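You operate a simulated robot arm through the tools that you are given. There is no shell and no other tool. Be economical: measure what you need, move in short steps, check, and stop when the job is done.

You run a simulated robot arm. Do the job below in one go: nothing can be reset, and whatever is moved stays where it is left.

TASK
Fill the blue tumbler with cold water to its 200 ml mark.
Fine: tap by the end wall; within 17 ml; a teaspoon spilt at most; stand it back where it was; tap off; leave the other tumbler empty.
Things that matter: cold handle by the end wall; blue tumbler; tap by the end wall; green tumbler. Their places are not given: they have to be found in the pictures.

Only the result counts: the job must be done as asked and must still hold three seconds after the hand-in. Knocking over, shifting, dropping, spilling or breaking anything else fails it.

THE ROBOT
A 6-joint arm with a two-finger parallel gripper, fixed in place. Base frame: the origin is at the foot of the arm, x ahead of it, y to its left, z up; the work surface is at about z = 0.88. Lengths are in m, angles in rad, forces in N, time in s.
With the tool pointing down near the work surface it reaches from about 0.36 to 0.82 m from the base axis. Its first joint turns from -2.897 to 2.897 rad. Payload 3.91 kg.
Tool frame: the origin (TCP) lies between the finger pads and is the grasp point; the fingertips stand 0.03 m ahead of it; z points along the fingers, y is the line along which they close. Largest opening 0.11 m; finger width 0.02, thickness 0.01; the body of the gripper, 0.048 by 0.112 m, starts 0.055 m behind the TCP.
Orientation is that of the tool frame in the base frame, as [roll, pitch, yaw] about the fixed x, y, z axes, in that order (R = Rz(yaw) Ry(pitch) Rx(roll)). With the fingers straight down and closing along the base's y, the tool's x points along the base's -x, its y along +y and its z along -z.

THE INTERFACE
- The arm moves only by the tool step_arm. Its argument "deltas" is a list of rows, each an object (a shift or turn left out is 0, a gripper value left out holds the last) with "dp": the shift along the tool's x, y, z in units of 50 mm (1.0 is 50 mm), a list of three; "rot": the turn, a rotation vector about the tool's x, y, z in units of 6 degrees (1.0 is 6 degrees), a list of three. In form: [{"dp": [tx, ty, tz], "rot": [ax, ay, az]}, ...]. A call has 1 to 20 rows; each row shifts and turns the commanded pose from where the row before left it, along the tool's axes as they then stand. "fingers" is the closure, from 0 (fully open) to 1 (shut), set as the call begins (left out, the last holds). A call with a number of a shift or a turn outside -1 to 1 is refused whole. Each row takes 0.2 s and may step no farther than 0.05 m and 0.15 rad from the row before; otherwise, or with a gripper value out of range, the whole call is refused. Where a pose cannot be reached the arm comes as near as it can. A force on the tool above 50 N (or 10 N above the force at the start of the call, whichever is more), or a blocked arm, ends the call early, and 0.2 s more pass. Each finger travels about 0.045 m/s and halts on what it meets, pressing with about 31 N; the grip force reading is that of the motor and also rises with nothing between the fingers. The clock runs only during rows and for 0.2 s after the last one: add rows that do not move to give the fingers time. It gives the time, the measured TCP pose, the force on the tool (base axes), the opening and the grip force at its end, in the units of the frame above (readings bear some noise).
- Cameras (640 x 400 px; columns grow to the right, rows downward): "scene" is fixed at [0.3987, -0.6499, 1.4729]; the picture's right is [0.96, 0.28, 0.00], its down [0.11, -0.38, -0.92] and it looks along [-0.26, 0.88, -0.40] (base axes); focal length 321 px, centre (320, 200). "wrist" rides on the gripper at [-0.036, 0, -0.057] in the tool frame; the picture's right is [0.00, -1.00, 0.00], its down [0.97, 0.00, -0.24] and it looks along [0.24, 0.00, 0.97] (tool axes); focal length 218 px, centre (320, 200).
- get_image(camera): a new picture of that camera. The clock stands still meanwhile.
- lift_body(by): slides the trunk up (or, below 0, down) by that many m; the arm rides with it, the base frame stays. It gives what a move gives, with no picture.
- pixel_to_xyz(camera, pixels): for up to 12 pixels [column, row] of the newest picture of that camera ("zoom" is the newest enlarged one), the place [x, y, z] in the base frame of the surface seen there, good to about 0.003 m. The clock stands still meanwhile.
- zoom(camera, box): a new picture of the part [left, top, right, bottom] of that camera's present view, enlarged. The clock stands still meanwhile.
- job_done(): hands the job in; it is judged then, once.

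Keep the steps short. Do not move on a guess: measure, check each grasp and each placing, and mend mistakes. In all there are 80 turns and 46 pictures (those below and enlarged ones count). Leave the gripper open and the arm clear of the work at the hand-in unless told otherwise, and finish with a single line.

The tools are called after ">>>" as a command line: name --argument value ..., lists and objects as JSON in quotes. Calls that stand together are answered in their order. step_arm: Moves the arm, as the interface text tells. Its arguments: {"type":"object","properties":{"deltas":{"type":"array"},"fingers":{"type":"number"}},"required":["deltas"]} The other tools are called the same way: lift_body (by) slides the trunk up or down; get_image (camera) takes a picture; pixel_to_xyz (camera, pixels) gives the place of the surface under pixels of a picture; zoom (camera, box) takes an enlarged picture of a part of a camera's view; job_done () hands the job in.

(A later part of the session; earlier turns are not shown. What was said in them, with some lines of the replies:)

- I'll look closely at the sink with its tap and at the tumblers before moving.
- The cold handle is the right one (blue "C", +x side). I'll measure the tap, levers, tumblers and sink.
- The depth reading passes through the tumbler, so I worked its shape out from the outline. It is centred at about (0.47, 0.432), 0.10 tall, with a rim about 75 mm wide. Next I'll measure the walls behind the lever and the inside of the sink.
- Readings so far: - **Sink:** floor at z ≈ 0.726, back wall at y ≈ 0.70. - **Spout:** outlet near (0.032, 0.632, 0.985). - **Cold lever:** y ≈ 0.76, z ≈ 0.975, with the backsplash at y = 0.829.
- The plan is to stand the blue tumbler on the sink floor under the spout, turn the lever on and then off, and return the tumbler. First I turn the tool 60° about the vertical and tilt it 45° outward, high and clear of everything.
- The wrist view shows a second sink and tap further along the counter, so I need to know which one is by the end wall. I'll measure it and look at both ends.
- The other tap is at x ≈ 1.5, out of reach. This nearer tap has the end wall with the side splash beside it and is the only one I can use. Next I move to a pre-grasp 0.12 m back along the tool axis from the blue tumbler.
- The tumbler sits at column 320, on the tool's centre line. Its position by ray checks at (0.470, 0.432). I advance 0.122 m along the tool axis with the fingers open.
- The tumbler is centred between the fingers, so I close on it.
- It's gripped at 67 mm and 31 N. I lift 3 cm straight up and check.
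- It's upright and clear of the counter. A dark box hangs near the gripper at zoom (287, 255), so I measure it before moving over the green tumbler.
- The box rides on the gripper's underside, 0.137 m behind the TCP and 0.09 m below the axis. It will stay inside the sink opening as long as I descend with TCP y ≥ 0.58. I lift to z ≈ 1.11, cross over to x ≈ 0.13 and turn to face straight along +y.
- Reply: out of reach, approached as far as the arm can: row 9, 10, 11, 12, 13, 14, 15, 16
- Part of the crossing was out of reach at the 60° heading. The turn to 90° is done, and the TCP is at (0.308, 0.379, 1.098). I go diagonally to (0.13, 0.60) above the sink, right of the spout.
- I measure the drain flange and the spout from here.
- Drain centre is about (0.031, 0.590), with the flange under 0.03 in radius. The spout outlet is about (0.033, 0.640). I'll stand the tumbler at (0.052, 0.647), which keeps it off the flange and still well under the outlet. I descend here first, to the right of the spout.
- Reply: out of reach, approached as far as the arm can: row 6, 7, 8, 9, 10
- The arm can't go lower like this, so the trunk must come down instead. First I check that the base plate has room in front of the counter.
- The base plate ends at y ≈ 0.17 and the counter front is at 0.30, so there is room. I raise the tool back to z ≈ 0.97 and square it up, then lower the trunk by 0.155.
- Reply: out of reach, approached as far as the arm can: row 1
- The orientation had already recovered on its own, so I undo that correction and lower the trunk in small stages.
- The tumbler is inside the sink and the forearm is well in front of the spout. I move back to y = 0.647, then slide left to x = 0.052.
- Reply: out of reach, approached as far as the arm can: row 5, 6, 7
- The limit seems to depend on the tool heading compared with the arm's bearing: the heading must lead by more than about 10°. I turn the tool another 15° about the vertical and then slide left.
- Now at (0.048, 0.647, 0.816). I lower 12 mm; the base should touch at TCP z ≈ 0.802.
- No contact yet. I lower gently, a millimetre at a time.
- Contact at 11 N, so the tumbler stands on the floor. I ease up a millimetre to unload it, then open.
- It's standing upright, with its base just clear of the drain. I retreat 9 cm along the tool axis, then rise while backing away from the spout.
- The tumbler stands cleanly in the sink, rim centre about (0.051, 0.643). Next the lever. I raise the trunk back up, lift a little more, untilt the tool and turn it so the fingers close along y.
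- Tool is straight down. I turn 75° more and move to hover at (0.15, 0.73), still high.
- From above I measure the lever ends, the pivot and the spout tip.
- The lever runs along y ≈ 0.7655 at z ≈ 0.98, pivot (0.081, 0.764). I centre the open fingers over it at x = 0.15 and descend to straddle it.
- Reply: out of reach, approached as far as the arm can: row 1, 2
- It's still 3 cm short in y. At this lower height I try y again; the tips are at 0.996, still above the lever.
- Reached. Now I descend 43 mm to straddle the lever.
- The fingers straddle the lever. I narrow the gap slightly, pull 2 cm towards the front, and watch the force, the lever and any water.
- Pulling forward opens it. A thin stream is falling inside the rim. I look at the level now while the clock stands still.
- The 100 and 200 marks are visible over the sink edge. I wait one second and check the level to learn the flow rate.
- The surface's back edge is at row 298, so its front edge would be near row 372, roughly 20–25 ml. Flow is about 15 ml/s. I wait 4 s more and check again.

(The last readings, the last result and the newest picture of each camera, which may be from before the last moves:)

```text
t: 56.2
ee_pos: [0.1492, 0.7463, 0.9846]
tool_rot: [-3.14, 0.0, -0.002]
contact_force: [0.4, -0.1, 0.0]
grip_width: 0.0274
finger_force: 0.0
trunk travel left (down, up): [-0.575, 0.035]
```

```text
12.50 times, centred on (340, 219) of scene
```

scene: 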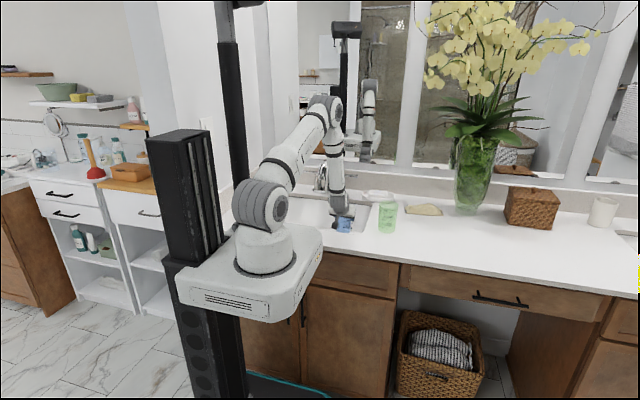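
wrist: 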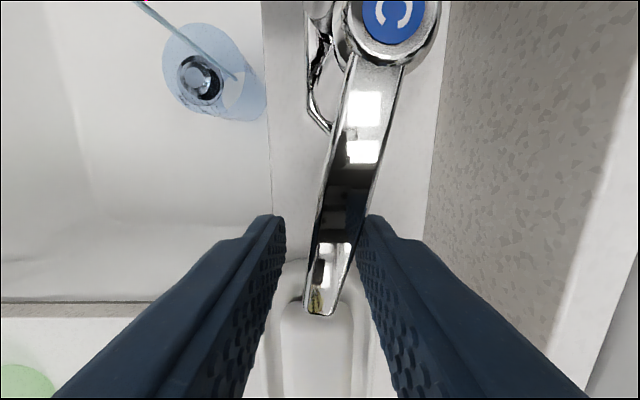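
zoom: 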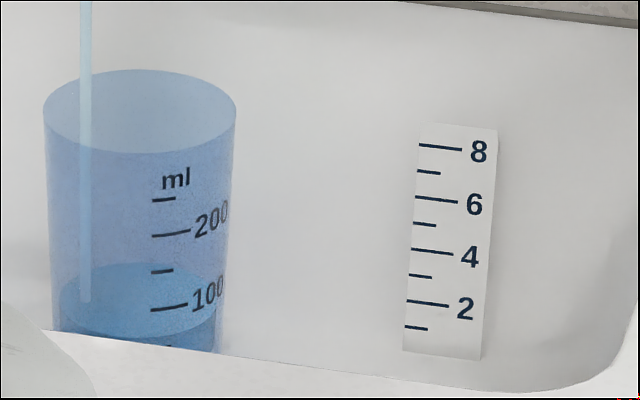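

Now the front edge is at about row 342, against 308 for 100 ml and about 346 for 50 ml. That's about 57 ml, a rate of about 11 ml/s. I wait two calls of 4.2 s and check again.

>>> step_arm --deltas '[{}, {}, {}, {}, {}, {}, {}, {}, {}, {}, {}, {}, {}, {}, {}, {}, {}, {}, {}, {}]'

>>> step_arm --deltas '[{}, {}, {}, {}, {}, {}, {}, {}, {}, {}, {}, {}, {}, {}, {}, {}, {}, {}, {}, {}]'

>>> zoom --camera "scene" --box '[315, 203, 365, 235]'

```text
t: 60.4
ee_pos: [0.1503, 0.7475, 0.984]
tool_rot: [-3.14, 0.001, -0.001]
contact_force: [-0.3, 0.1, -0.3]
grip_width: 0.0276
finger_force: 0.0
trunk travel left (down, up): [-0.575, 0.035]
```

```text
t: 64.6
ee_pos: [0.1492, 0.7474, 0.985]
tool_rot: [-3.14, -0.001, -0.001]
contact_force: [-0.2, -0.5, -0.2]
grip_width: 0.0276
finger_force: 0.1
trunk travel left (down, up): [-0.575, 0.035]
```

```text
12.50 times, centred on (340, 219) of scene
```

zoom: 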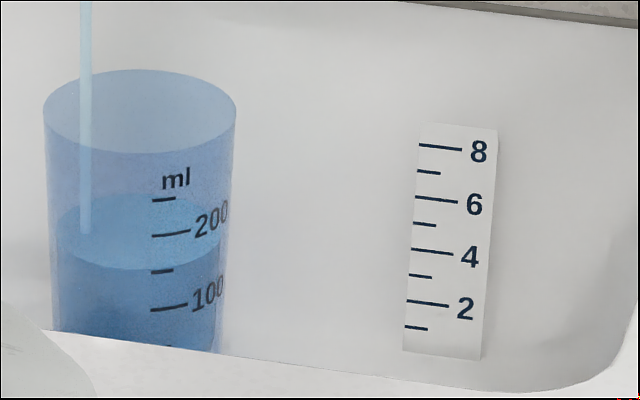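

Surface front edge is at row 268 and the 150 mark is at 271, so about 153 ml, at a steady 11.3 ml/s. It needs about 4.1 s more including the closing. I wait 3.2 s, then push the lever back 29 mm (15 mm of slack, then about 11 mm to shut).

>>> step_arm --deltas '[{}, {}, {}, {}, {}, {}, {}, {}, {}, {}, {}, {}]'

>>> step_arm --deltas '[{}, {}, {}, {"dp": [0, -0.116, 0]}, {"dp": [0, -0.116, 0]}, {"dp": [0, -0.116, 0]}, {"dp": [0, -0.116, 0]}, {"dp": [0, -0.116, 0]}]'

>>> zoom --camera "scene" --box '[310, 155, 400, 235]'

```text
t: 67.2
ee_pos: [0.15, 0.7484, 0.9854]
tool_rot: [-3.14, 0.002, -0.001]
contact_force: [0.2, 0.6, 0.0]
grip_width: 0.0274
finger_force: 0.1
trunk travel left (down, up): [-0.575, 0.035]
```

```text
t: 69.0
ee_pos: [0.15, 0.7653, 0.9863]
tool_rot: [-3.14, -0.001, -0.001]
contact_force: [0.6, 0.0, -0.2]
grip_width: 0.0275
finger_force: 0.1
out of reach, approached as far as the arm can: row 7, 8
trunk travel left (down, up): [-0.575, 0.035]
```

```text
5.00 times, centred on (355, 195) of scene
```

zoom: 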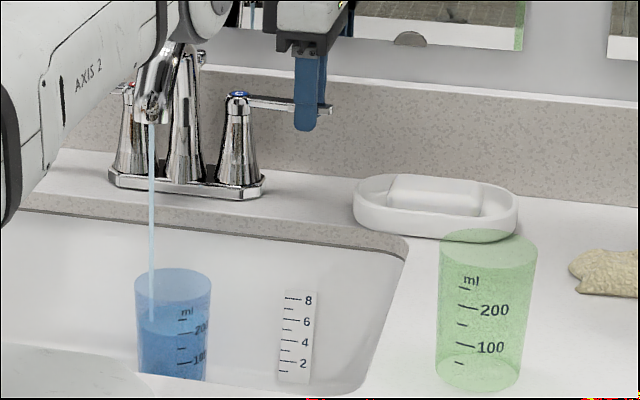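

The arm ran out of reach at y = 0.765 and the tap is still slightly open. Closing the fingers centres the lever at y ≈ 0.765, which is its shut position. I do that at once.

>>> step_arm --deltas '[{}, {}]' --fingers 1

>>> zoom --camera "scene" --box '[310, 165, 390, 235]'

```text
t: 69.6
ee_pos: [0.1499, 0.7652, 0.9854]
tool_rot: [3.14, 0.001, -0.002]
contact_force: [-0.6, -11.1, -2.1]
grip_width: 0.0158
finger_force: 42.4
trunk travel left (down, up): [-0.575, 0.035]
```

```text
5.71 times, centred on (350, 200) of scene
```

zoom: 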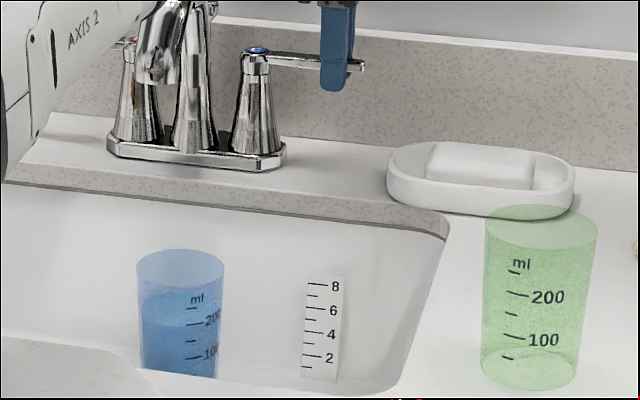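

The stream has stopped. I read the level closely.

>>> zoom --camera "scene" --box '[315, 203, 365, 235]'

```text
12.50 times, centred on (340, 219) of scene
```

zoom: 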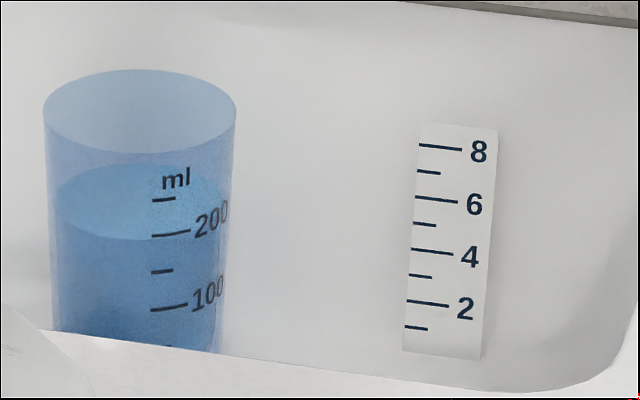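

Surface front edge is at about row 238 and the 200 mark at 235, so about 196 ml, within tolerance. I open the fingers only partly because the backsplash is close, then rise off the lever.

>>> step_arm --deltas '[{}, {}, {}]' --fingers 0.65

>>> step_arm --deltas '[{"dp": [0, 0, -0.3]}, {"dp": [0, 0, -0.3]}, {"dp": [0, 0, -0.3]}, {"dp": [0, 0.2, -0.3]}, {"dp": [0, 0.4, -0.5]}, {"dp": [0, 0.5, -0.5]}, {"dp": [0, 0.6, -0.5]}, {"dp": [0, 0.6, -0.5]}, {}]'

>>> get_image --camera "wrist"

```text
t: 70.4
ee_pos: [0.1496, 0.7661, 0.9861]
tool_rot: [-3.141, 0.0, -0.001]
contact_force: [0.2, 0.0, 0.4]
grip_width: 0.0386
finger_force: 0.1
trunk travel left (down, up): [-0.575, 0.035]
```

```text
t: 72.4
ee_pos: [0.1493, 0.648, 1.1452]
tool_rot: [-3.14, -0.001, -0.002]
contact_force: [0.3, 0.8, -0.4]
grip_width: 0.0384
finger_force: 0.0
out of reach, approached as far as the arm can: row 3
trunk travel left (down, up): [-0.575, 0.035]
```

```text
6 pictures are left
```

wrist: 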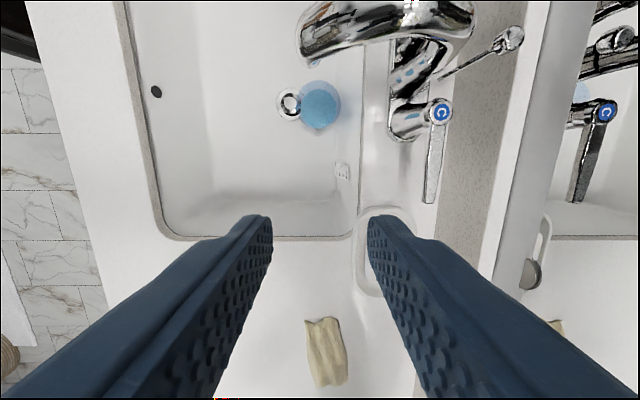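

No stream shows, but the lever looks slightly slanted. I measure it against its original line.

>>> pixel_to_xyz --camera "wrist" --pixels '[[440, 112], [436, 140], [432, 170], [429, 198], [438, 170], [427, 170], [316, 62], [320, 105]]'

>>> zoom --camera "wrist" --box '[270, 0, 470, 140]'

```text
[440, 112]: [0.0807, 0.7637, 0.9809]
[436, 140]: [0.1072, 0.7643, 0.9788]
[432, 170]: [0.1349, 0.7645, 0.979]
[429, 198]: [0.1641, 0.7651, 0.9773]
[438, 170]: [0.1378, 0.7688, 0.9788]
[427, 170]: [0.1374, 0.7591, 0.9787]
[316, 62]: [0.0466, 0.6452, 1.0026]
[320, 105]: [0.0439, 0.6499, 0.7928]
```

```text
2.86 times, centred on (370, 70) of wrist
```

zoom: 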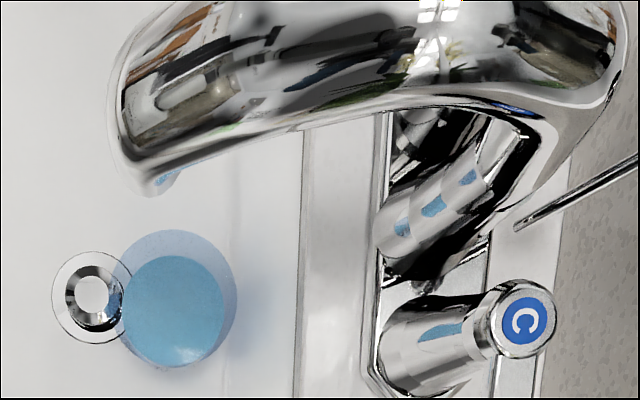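

The lever is exactly back on its original line (y = 0.764–0.765) and no water falls. I now retrace the path to fetch the tumbler: back to (0.079, 0.535, 1.18), turn and tilt.

>>> step_arm --deltas '[{"dp": [-0.2, 0.565, -0.18]}, {"dp": [-0.4, 0.565, -0.18]}, {"dp": [-0.4, 0.565, -0.18]}, {"dp": [-0.4, 0.565, -0.18]}, {}, {"rot": [0, 0, 1]}, {"rot": [0, 0, 1]}, {"rot": [0, 0, 1]}, {"rot": [0, 0, 1]}, {"rot": [0, 0, 1]}, {"rot": [0, 0, 1]}, {"rot": [0, 0, 1]}, {"rot": [0, 0, 1]}, {"rot": [0, 0, 1]}, {"rot": [0, 0, 1]}, {"rot": [0, 0, 1]}, {"rot": [0, 0, 1]}, {"rot": [0, 0, 0.5]}, {}]' --fingers 0

>>> step_arm --deltas '[{"rot": [0, -1, 0]}, {"rot": [0, -1, 0]}, {"rot": [0, -1, 0]}, {"rot": [0, -1, 0]}, {"rot": [0, -1, 0]}, {"rot": [0, -1, 0]}, {"rot": [0, -1, 0]}, {"rot": [0, -0.5, 0]}, {"dp": [0.4, 0, 0.4]}, {"dp": [0.4, 0, 0.4]}, {"dp": [0.4, 0, 0.4]}, {"dp": [0.4, 0, 0.4]}, {}, {}]'

```text
t: 76.4
ee_pos: [0.08, 0.5353, 1.1795]
tool_rot: [-3.141, 0.003, -1.313]
contact_force: [0.0, 0.6, -0.2]
grip_width: 0.1102
finger_force: 0.1
trunk travel left (down, up): [-0.575, 0.035]
```

```text
t: 79.4
ee_pos: [0.0791, 0.5371, 1.0673]
tool_rot: [-3.14, 0.788, -1.31]
contact_force: [-0.7, -1.5, 0.5]
grip_width: 0.11
finger_force: 0.1
trunk travel left (down, up): [-0.575, 0.035]
```

Same spot as before. I lower the trunk 0.15 and verify the line with a wrist picture before going in.

>>> lift_body --by -0.15

>>> get_image --camera "wrist"

```text
t: 81.2
ee_pos: [0.0794, 0.537, 0.9186]
tool_rot: [-3.14, 0.787, -1.31]
contact_force: [-0.4, -0.4, 0.1]
grip_width: 0.11
finger_force: 0.0
trunk travel left (down, up): [-0.425, 0.185]
```

```text
4 pictures are left
```

wrist: 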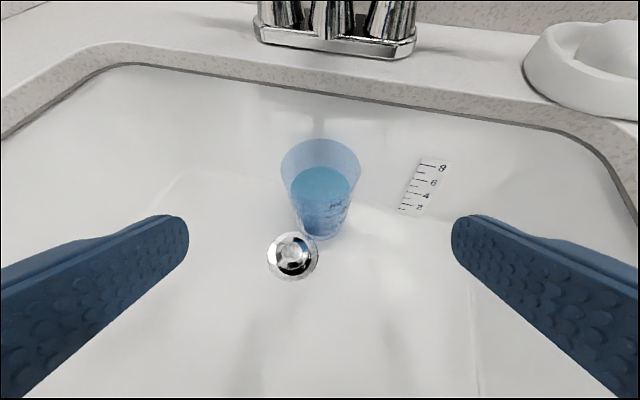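

Unchanged. I advance 0.163 m and grip.

>>> step_arm --deltas '[{"dp": [0, 0, 0.41]}, {"dp": [0, 0, 0.41]}, {"dp": [0, 0, 0.41]}, {"dp": [0, 0, 0.41]}, {"dp": [0, 0, 0.41]}, {"dp": [0, 0, 0.41]}, {"dp": [0, 0, 0.41]}, {"dp": [0, 0, 0.39]}, {}, {}]'

>>> step_arm --deltas '[{}, {}, {}, {}, {}, {}, {}]' --fingers 0.6

```text
t: 83.3
ee_pos: [0.0497, 0.6484, 0.8018]
tool_rot: [-3.138, 0.789, -1.31]
contact_force: [0.0, 0.1, 0.2]
grip_width: 0.1099
finger_force: 0.0
trunk travel left (down, up): [-0.425, 0.185]
```

```text
t: 85.0
ee_pos: [0.0504, 0.6492, 0.8018]
tool_rot: [-3.14, 0.786, -1.312]
contact_force: [0.0, -0.1, 0.4]
grip_width: 0.0663
finger_force: 30.7
trunk travel left (down, up): [-0.425, 0.185]
```

Gripped at 66 mm and 31 N. I lift 14 mm gently, slide right out from under the spout, then come forward, all slowly for the water's sake.

>>> step_arm --deltas '[{"dp": [-0.05, 0, -0.05]}, {"dp": [-0.05, 0, -0.05]}, {"dp": [-0.05, 0, -0.05]}, {"dp": [-0.05, 0, -0.05]}, {}, {"dp": [0.02, -0.1, -0.02]}, {"dp": [0.037, -0.193, -0.037]}, {"dp": [0.037, -0.193, -0.037]}, {"dp": [0.037, -0.193, -0.037]}, {"dp": [0.037, -0.193, -0.037]}, {"dp": [0.037, -0.193, -0.037]}, {"dp": [0.037, -0.193, -0.037]}, {"dp": [0.037, -0.193, -0.037]}, {"dp": [0.02, -0.1, -0.02]}, {}]'

>>> step_arm --deltas '[{"dp": [0.06, 0.023, -0.06]}, {"dp": [0.123, 0.047, -0.123]}, {"dp": [0.123, 0.047, -0.123]}, {"dp": [0.123, 0.047, -0.123]}, {"dp": [0.123, 0.047, -0.123]}, {"dp": [0.06, 0.023, -0.06]}, {}]'

```text
t: 88.2
ee_pos: [0.1309, 0.6484, 0.8167]
tool_rot: [-3.141, 0.788, -1.31]
contact_force: [-0.1, -0.1, -1.7]
grip_width: 0.0665
finger_force: 30.9
trunk travel left (down, up): [-0.425, 0.185]
```

```text
t: 89.8
ee_pos: [0.13, 0.6037, 0.816]
tool_rot: [-3.139, 0.787, -1.311]
contact_force: [-0.1, 0.4, -2.2]
grip_width: 0.066
finger_force: 30.7
trunk travel left (down, up): [-0.425, 0.185]
```

Now I raise the trunk 0.15, then the arm another 0.13.

>>> lift_body --by 0.15

>>> step_arm --deltas '[{"dp": [-0.1, 0, -0.1]}, {"dp": [-0.2, 0, -0.2]}, {"dp": [-0.2, 0, -0.2]}, {"dp": [-0.2, 0, -0.2]}, {"dp": [-0.2, 0, -0.2]}, {"dp": [-0.2, 0, -0.2]}, {"dp": [-0.2, 0, -0.2]}, {"dp": [-0.2, 0, -0.2]}, {"dp": [-0.2, 0, -0.2]}, {"dp": [-0.1, 0, -0.1]}, {}]'

```text
t: 91.5
ee_pos: [0.1304, 0.6035, 0.9665]
tool_rot: [-3.141, 0.785, -1.312]
contact_force: [0.2, 0.4, -2.4]
grip_width: 0.066
finger_force: 31.1
trunk travel left (down, up): [-0.575, 0.035]
```

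```text
t: 93.9
ee_pos: [0.1285, 0.603, 1.0947]
tool_rot: [-3.141, 0.786, -1.311]
contact_force: [0.0, 0.9, -2.9]
grip_width: 0.066
finger_force: 30.6
trunk travel left (down, up): [-0.575, 0.035]
```

The water is steady and the tumbler's base is at z ≈ 1.02, above the green rim. I carry it slowly towards its place and turn the tool back 30° on the way.

>>> step_arm --deltas '[{"dp": [0.06, -0.1, -0.06]}, {"dp": [0.129, -0.205, -0.129]}, {"dp": [0.129, -0.205, -0.129]}, {"dp": [0.129, -0.205, -0.129]}, {"dp": [0.129, -0.205, -0.129]}, {"dp": [0.129, -0.205, -0.129]}, {"dp": [0.129, -0.205, -0.129]}, {"dp": [0.129, -0.205, -0.129]}, {"dp": [0.129, -0.205, -0.129]}, {"dp": [0.129, -0.205, -0.129]}, {"dp": [0.129, -0.205, -0.129]}, {"dp": [0.129, -0.205, -0.129]}, {"dp": [0.129, -0.205, -0.129]}, {"dp": [0.129, -0.205, -0.129]}, {"dp": [0.06, -0.1, -0.06]}, {}]'

>>> step_arm --deltas '[{"rot": [0.22, 0, 0.22]}, {"rot": [0.442, 0, 0.442]}, {"rot": [0.442, 0, 0.442]}, {"rot": [0.442, 0, 0.442]}, {"rot": [0.442, 0, 0.442]}, {"rot": [0.442, 0, 0.442]}, {"rot": [0.442, 0, 0.442]}, {"rot": [0.442, 0, 0.442]}, {"rot": [0.22, 0, 0.22]}, {}]'

```text
t: 97.3
ee_pos: [0.3005, 0.5149, 1.0928]
tool_rot: [3.14, 0.786, -1.312]
contact_force: [0.2, -0.1, -3.1]
grip_width: 0.0659
finger_force: 30.9
trunk travel left (down, up): [-0.575, 0.035]
```

```text
t: 99.5
ee_pos: [0.3004, 0.5164, 1.0943]
tool_rot: [3.141, 0.788, -1.833]
contact_force: [0.2, 0.8, -2.5]
grip_width: 0.0659
finger_force: 30.0
trunk travel left (down, up): [-0.575, 0.035]
```

Next I go on to above the original place and turn the last 15° to the original heading.

>>> step_arm --deltas '[{"dp": [0.019, -0.132, -0.019]}, {"dp": [0.038, -0.265, -0.038]}, {"dp": [0.038, -0.265, -0.038]}, {"dp": [0.038, -0.265, -0.038]}, {"dp": [0.038, -0.265, -0.038]}, {"dp": [0.038, -0.265, -0.038]}, {"dp": [0.038, -0.265, -0.038]}, {"dp": [0.038, -0.265, -0.038]}, {"dp": [0.038, -0.265, -0.038]}, {"dp": [0.038, -0.265, -0.038]}, {"dp": [0.038, -0.265, -0.038]}, {"dp": [0.038, -0.265, -0.038]}, {"dp": [0.038, -0.265, -0.038]}, {"dp": [0.038, -0.265, -0.038]}, {"dp": [0.019, -0.132, -0.019]}, {}]'

>>> step_arm --deltas '[{"rot": [0.22, 0, 0.22]}, {"rot": [0.442, 0, 0.442]}, {"rot": [0.442, 0, 0.442]}, {"rot": [0.442, 0, 0.442]}, {"rot": [0.22, 0, 0.22]}, {}, {}]'

```text
t: 102.9
ee_pos: [0.4699, 0.432, 1.096]
tool_rot: [3.141, 0.788, -1.835]
contact_force: [-1.0, 0.1, -2.6]
grip_width: 0.0656
finger_force: 30.9
trunk travel left (down, up): [-0.575, 0.035]
```

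```text
t: 104.5
ee_pos: [0.4687, 0.4316, 1.0939]
tool_rot: [3.14, 0.787, -2.096]
contact_force: [-0.1, -0.1, -1.4]
grip_width: 0.0658
finger_force: 30.7
trunk travel left (down, up): [-0.575, 0.035]
```

Directly above the original spot. I lower 0.132 to just above contact, which I expect at z ≈ 0.956.

>>> step_arm --deltas '[{"dp": [0.08, 0, 0.08]}, {"dp": [0.16, 0, 0.16]}, {"dp": [0.16, 0, 0.16]}, {"dp": [0.16, 0, 0.16]}, {"dp": [0.16, 0, 0.16]}, {"dp": [0.16, 0, 0.16]}, {"dp": [0.16, 0, 0.16]}, {"dp": [0.16, 0, 0.16]}, {"dp": [0.16, 0, 0.16]}, {"dp": [0.16, 0, 0.16]}, {"dp": [0.16, 0, 0.16]}, {"dp": [0.16, 0, 0.16]}, {"dp": [0.04, 0, 0.04]}, {}, {}]'

>>> step_arm --deltas '[{"dp": [0.028, 0, 0.028]}, {"dp": [0.028, 0, 0.028]}, {}]'

```text
t: 107.7
ee_pos: [0.4694, 0.4317, 0.9601]
tool_rot: [3.14, 0.786, -2.096]
contact_force: [-0.4, 0.4, -3.2]
grip_width: 0.0656
finger_force: 31.5
trunk travel left (down, up): [-0.575, 0.035]
```

```text
t: 108.5
ee_pos: [0.4695, 0.432, 0.9567]
tool_rot: [-3.142, 0.791, -2.095]
contact_force: [-0.6, -0.3, 3.2]
grip_width: 0.0653
finger_force: 30.8
trunk travel left (down, up): [-0.575, 0.035]
```

The force changed from −3 to +3 N, so it is touching. I go half a millimetre more to settle it, then open.

>>> step_arm --deltas '[{"dp": [0.008, 0, 0.008]}, {}]'

>>> step_arm --deltas '[{}, {}, {}, {}, {}]' --fingers 0

>>> zoom --camera "scene" --box '[370, 180, 450, 250]'

```text
t: 109.1
ee_pos: [0.4689, 0.4312, 0.9573]
tool_rot: [-3.141, 0.788, -2.097]
contact_force: [2.0, -1.5, 7.9]
grip_width: 0.0657
finger_force: 30.9
trunk travel left (down, up): [-0.575, 0.035]
```

```text
t: 110.3
ee_pos: [0.4697, 0.4326, 0.9567]
tool_rot: [3.139, 0.789, -2.096]
contact_force: [0.4, -0.4, 0.2]
grip_width: 0.11
finger_force: 0.0
trunk travel left (down, up): [-0.575, 0.035]
```

```text
5.71 times, centred on (410, 215) of scene
```

zoom: 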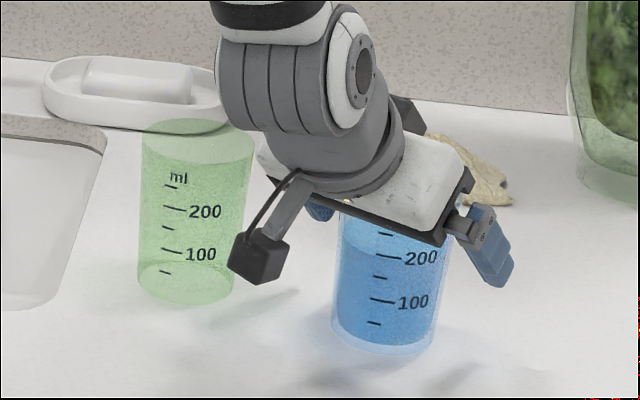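

It stands at the same pixels as at the start (base 332–434, bottom row 352). I retreat along the tool axis and then rise.

>>> step_arm --deltas '[{"dp": [0, 0, -0.4]}, {"dp": [0, 0, -0.4]}, {"dp": [0, 0, -0.4]}, {"dp": [0, 0, -0.4]}, {"dp": [0, 0, -0.4]}, {"dp": [0, 0, -0.4]}, {"dp": [-0.4, 0, -0.4]}, {"dp": [-0.4, 0, -0.4]}, {"dp": [-0.4, 0, -0.4]}, {"dp": [-0.4, 0, -0.4]}, {}]'

>>> get_image --camera "scene"

>>> zoom --camera "scene" --box '[300, 145, 450, 250]'

```text
t: 112.7
ee_pos: [0.4278, 0.3572, 1.1551]
tool_rot: [-3.14, 0.788, -2.097]
contact_force: [0.6, 0.4, 0.1]
grip_width: 0.1101
finger_force: 0.1
trunk travel left (down, up): [-0.575, 0.035]
```

```text
2 pictures are left
```

scene: 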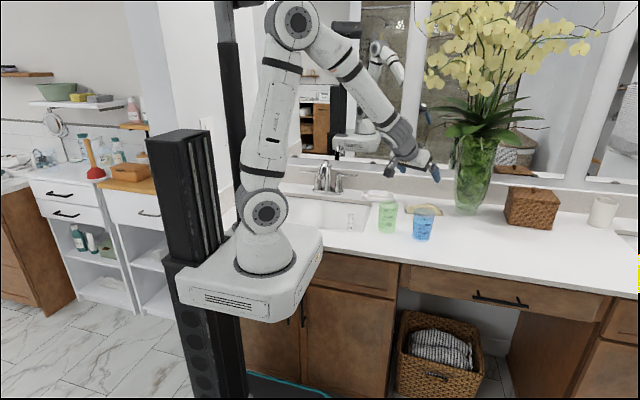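

```text
3.81 times, centred on (375, 198) of scene
```

zoom: 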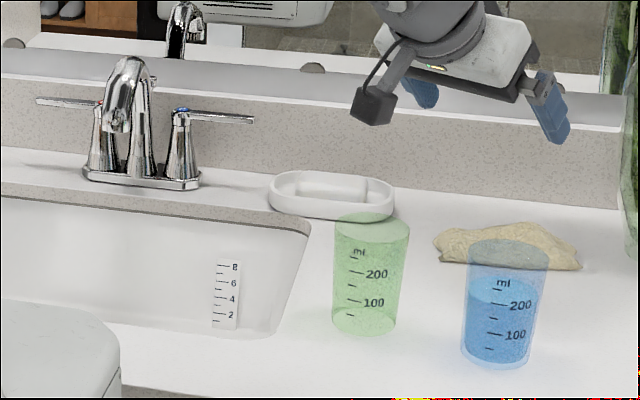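

The tap is off and the tumbler is back in place with its water at the 200 mark. The green one is empty and untouched, and the arm is clear with its gripper open. I hand in.

>>> job_done

```text
The job is handed in.
```

The blue tumbler is back where it stood, filled with cold water to about its 200 ml mark (read as roughly 196 ml); the tap is off, the green tumbler is empty, and I saw no water spilt.
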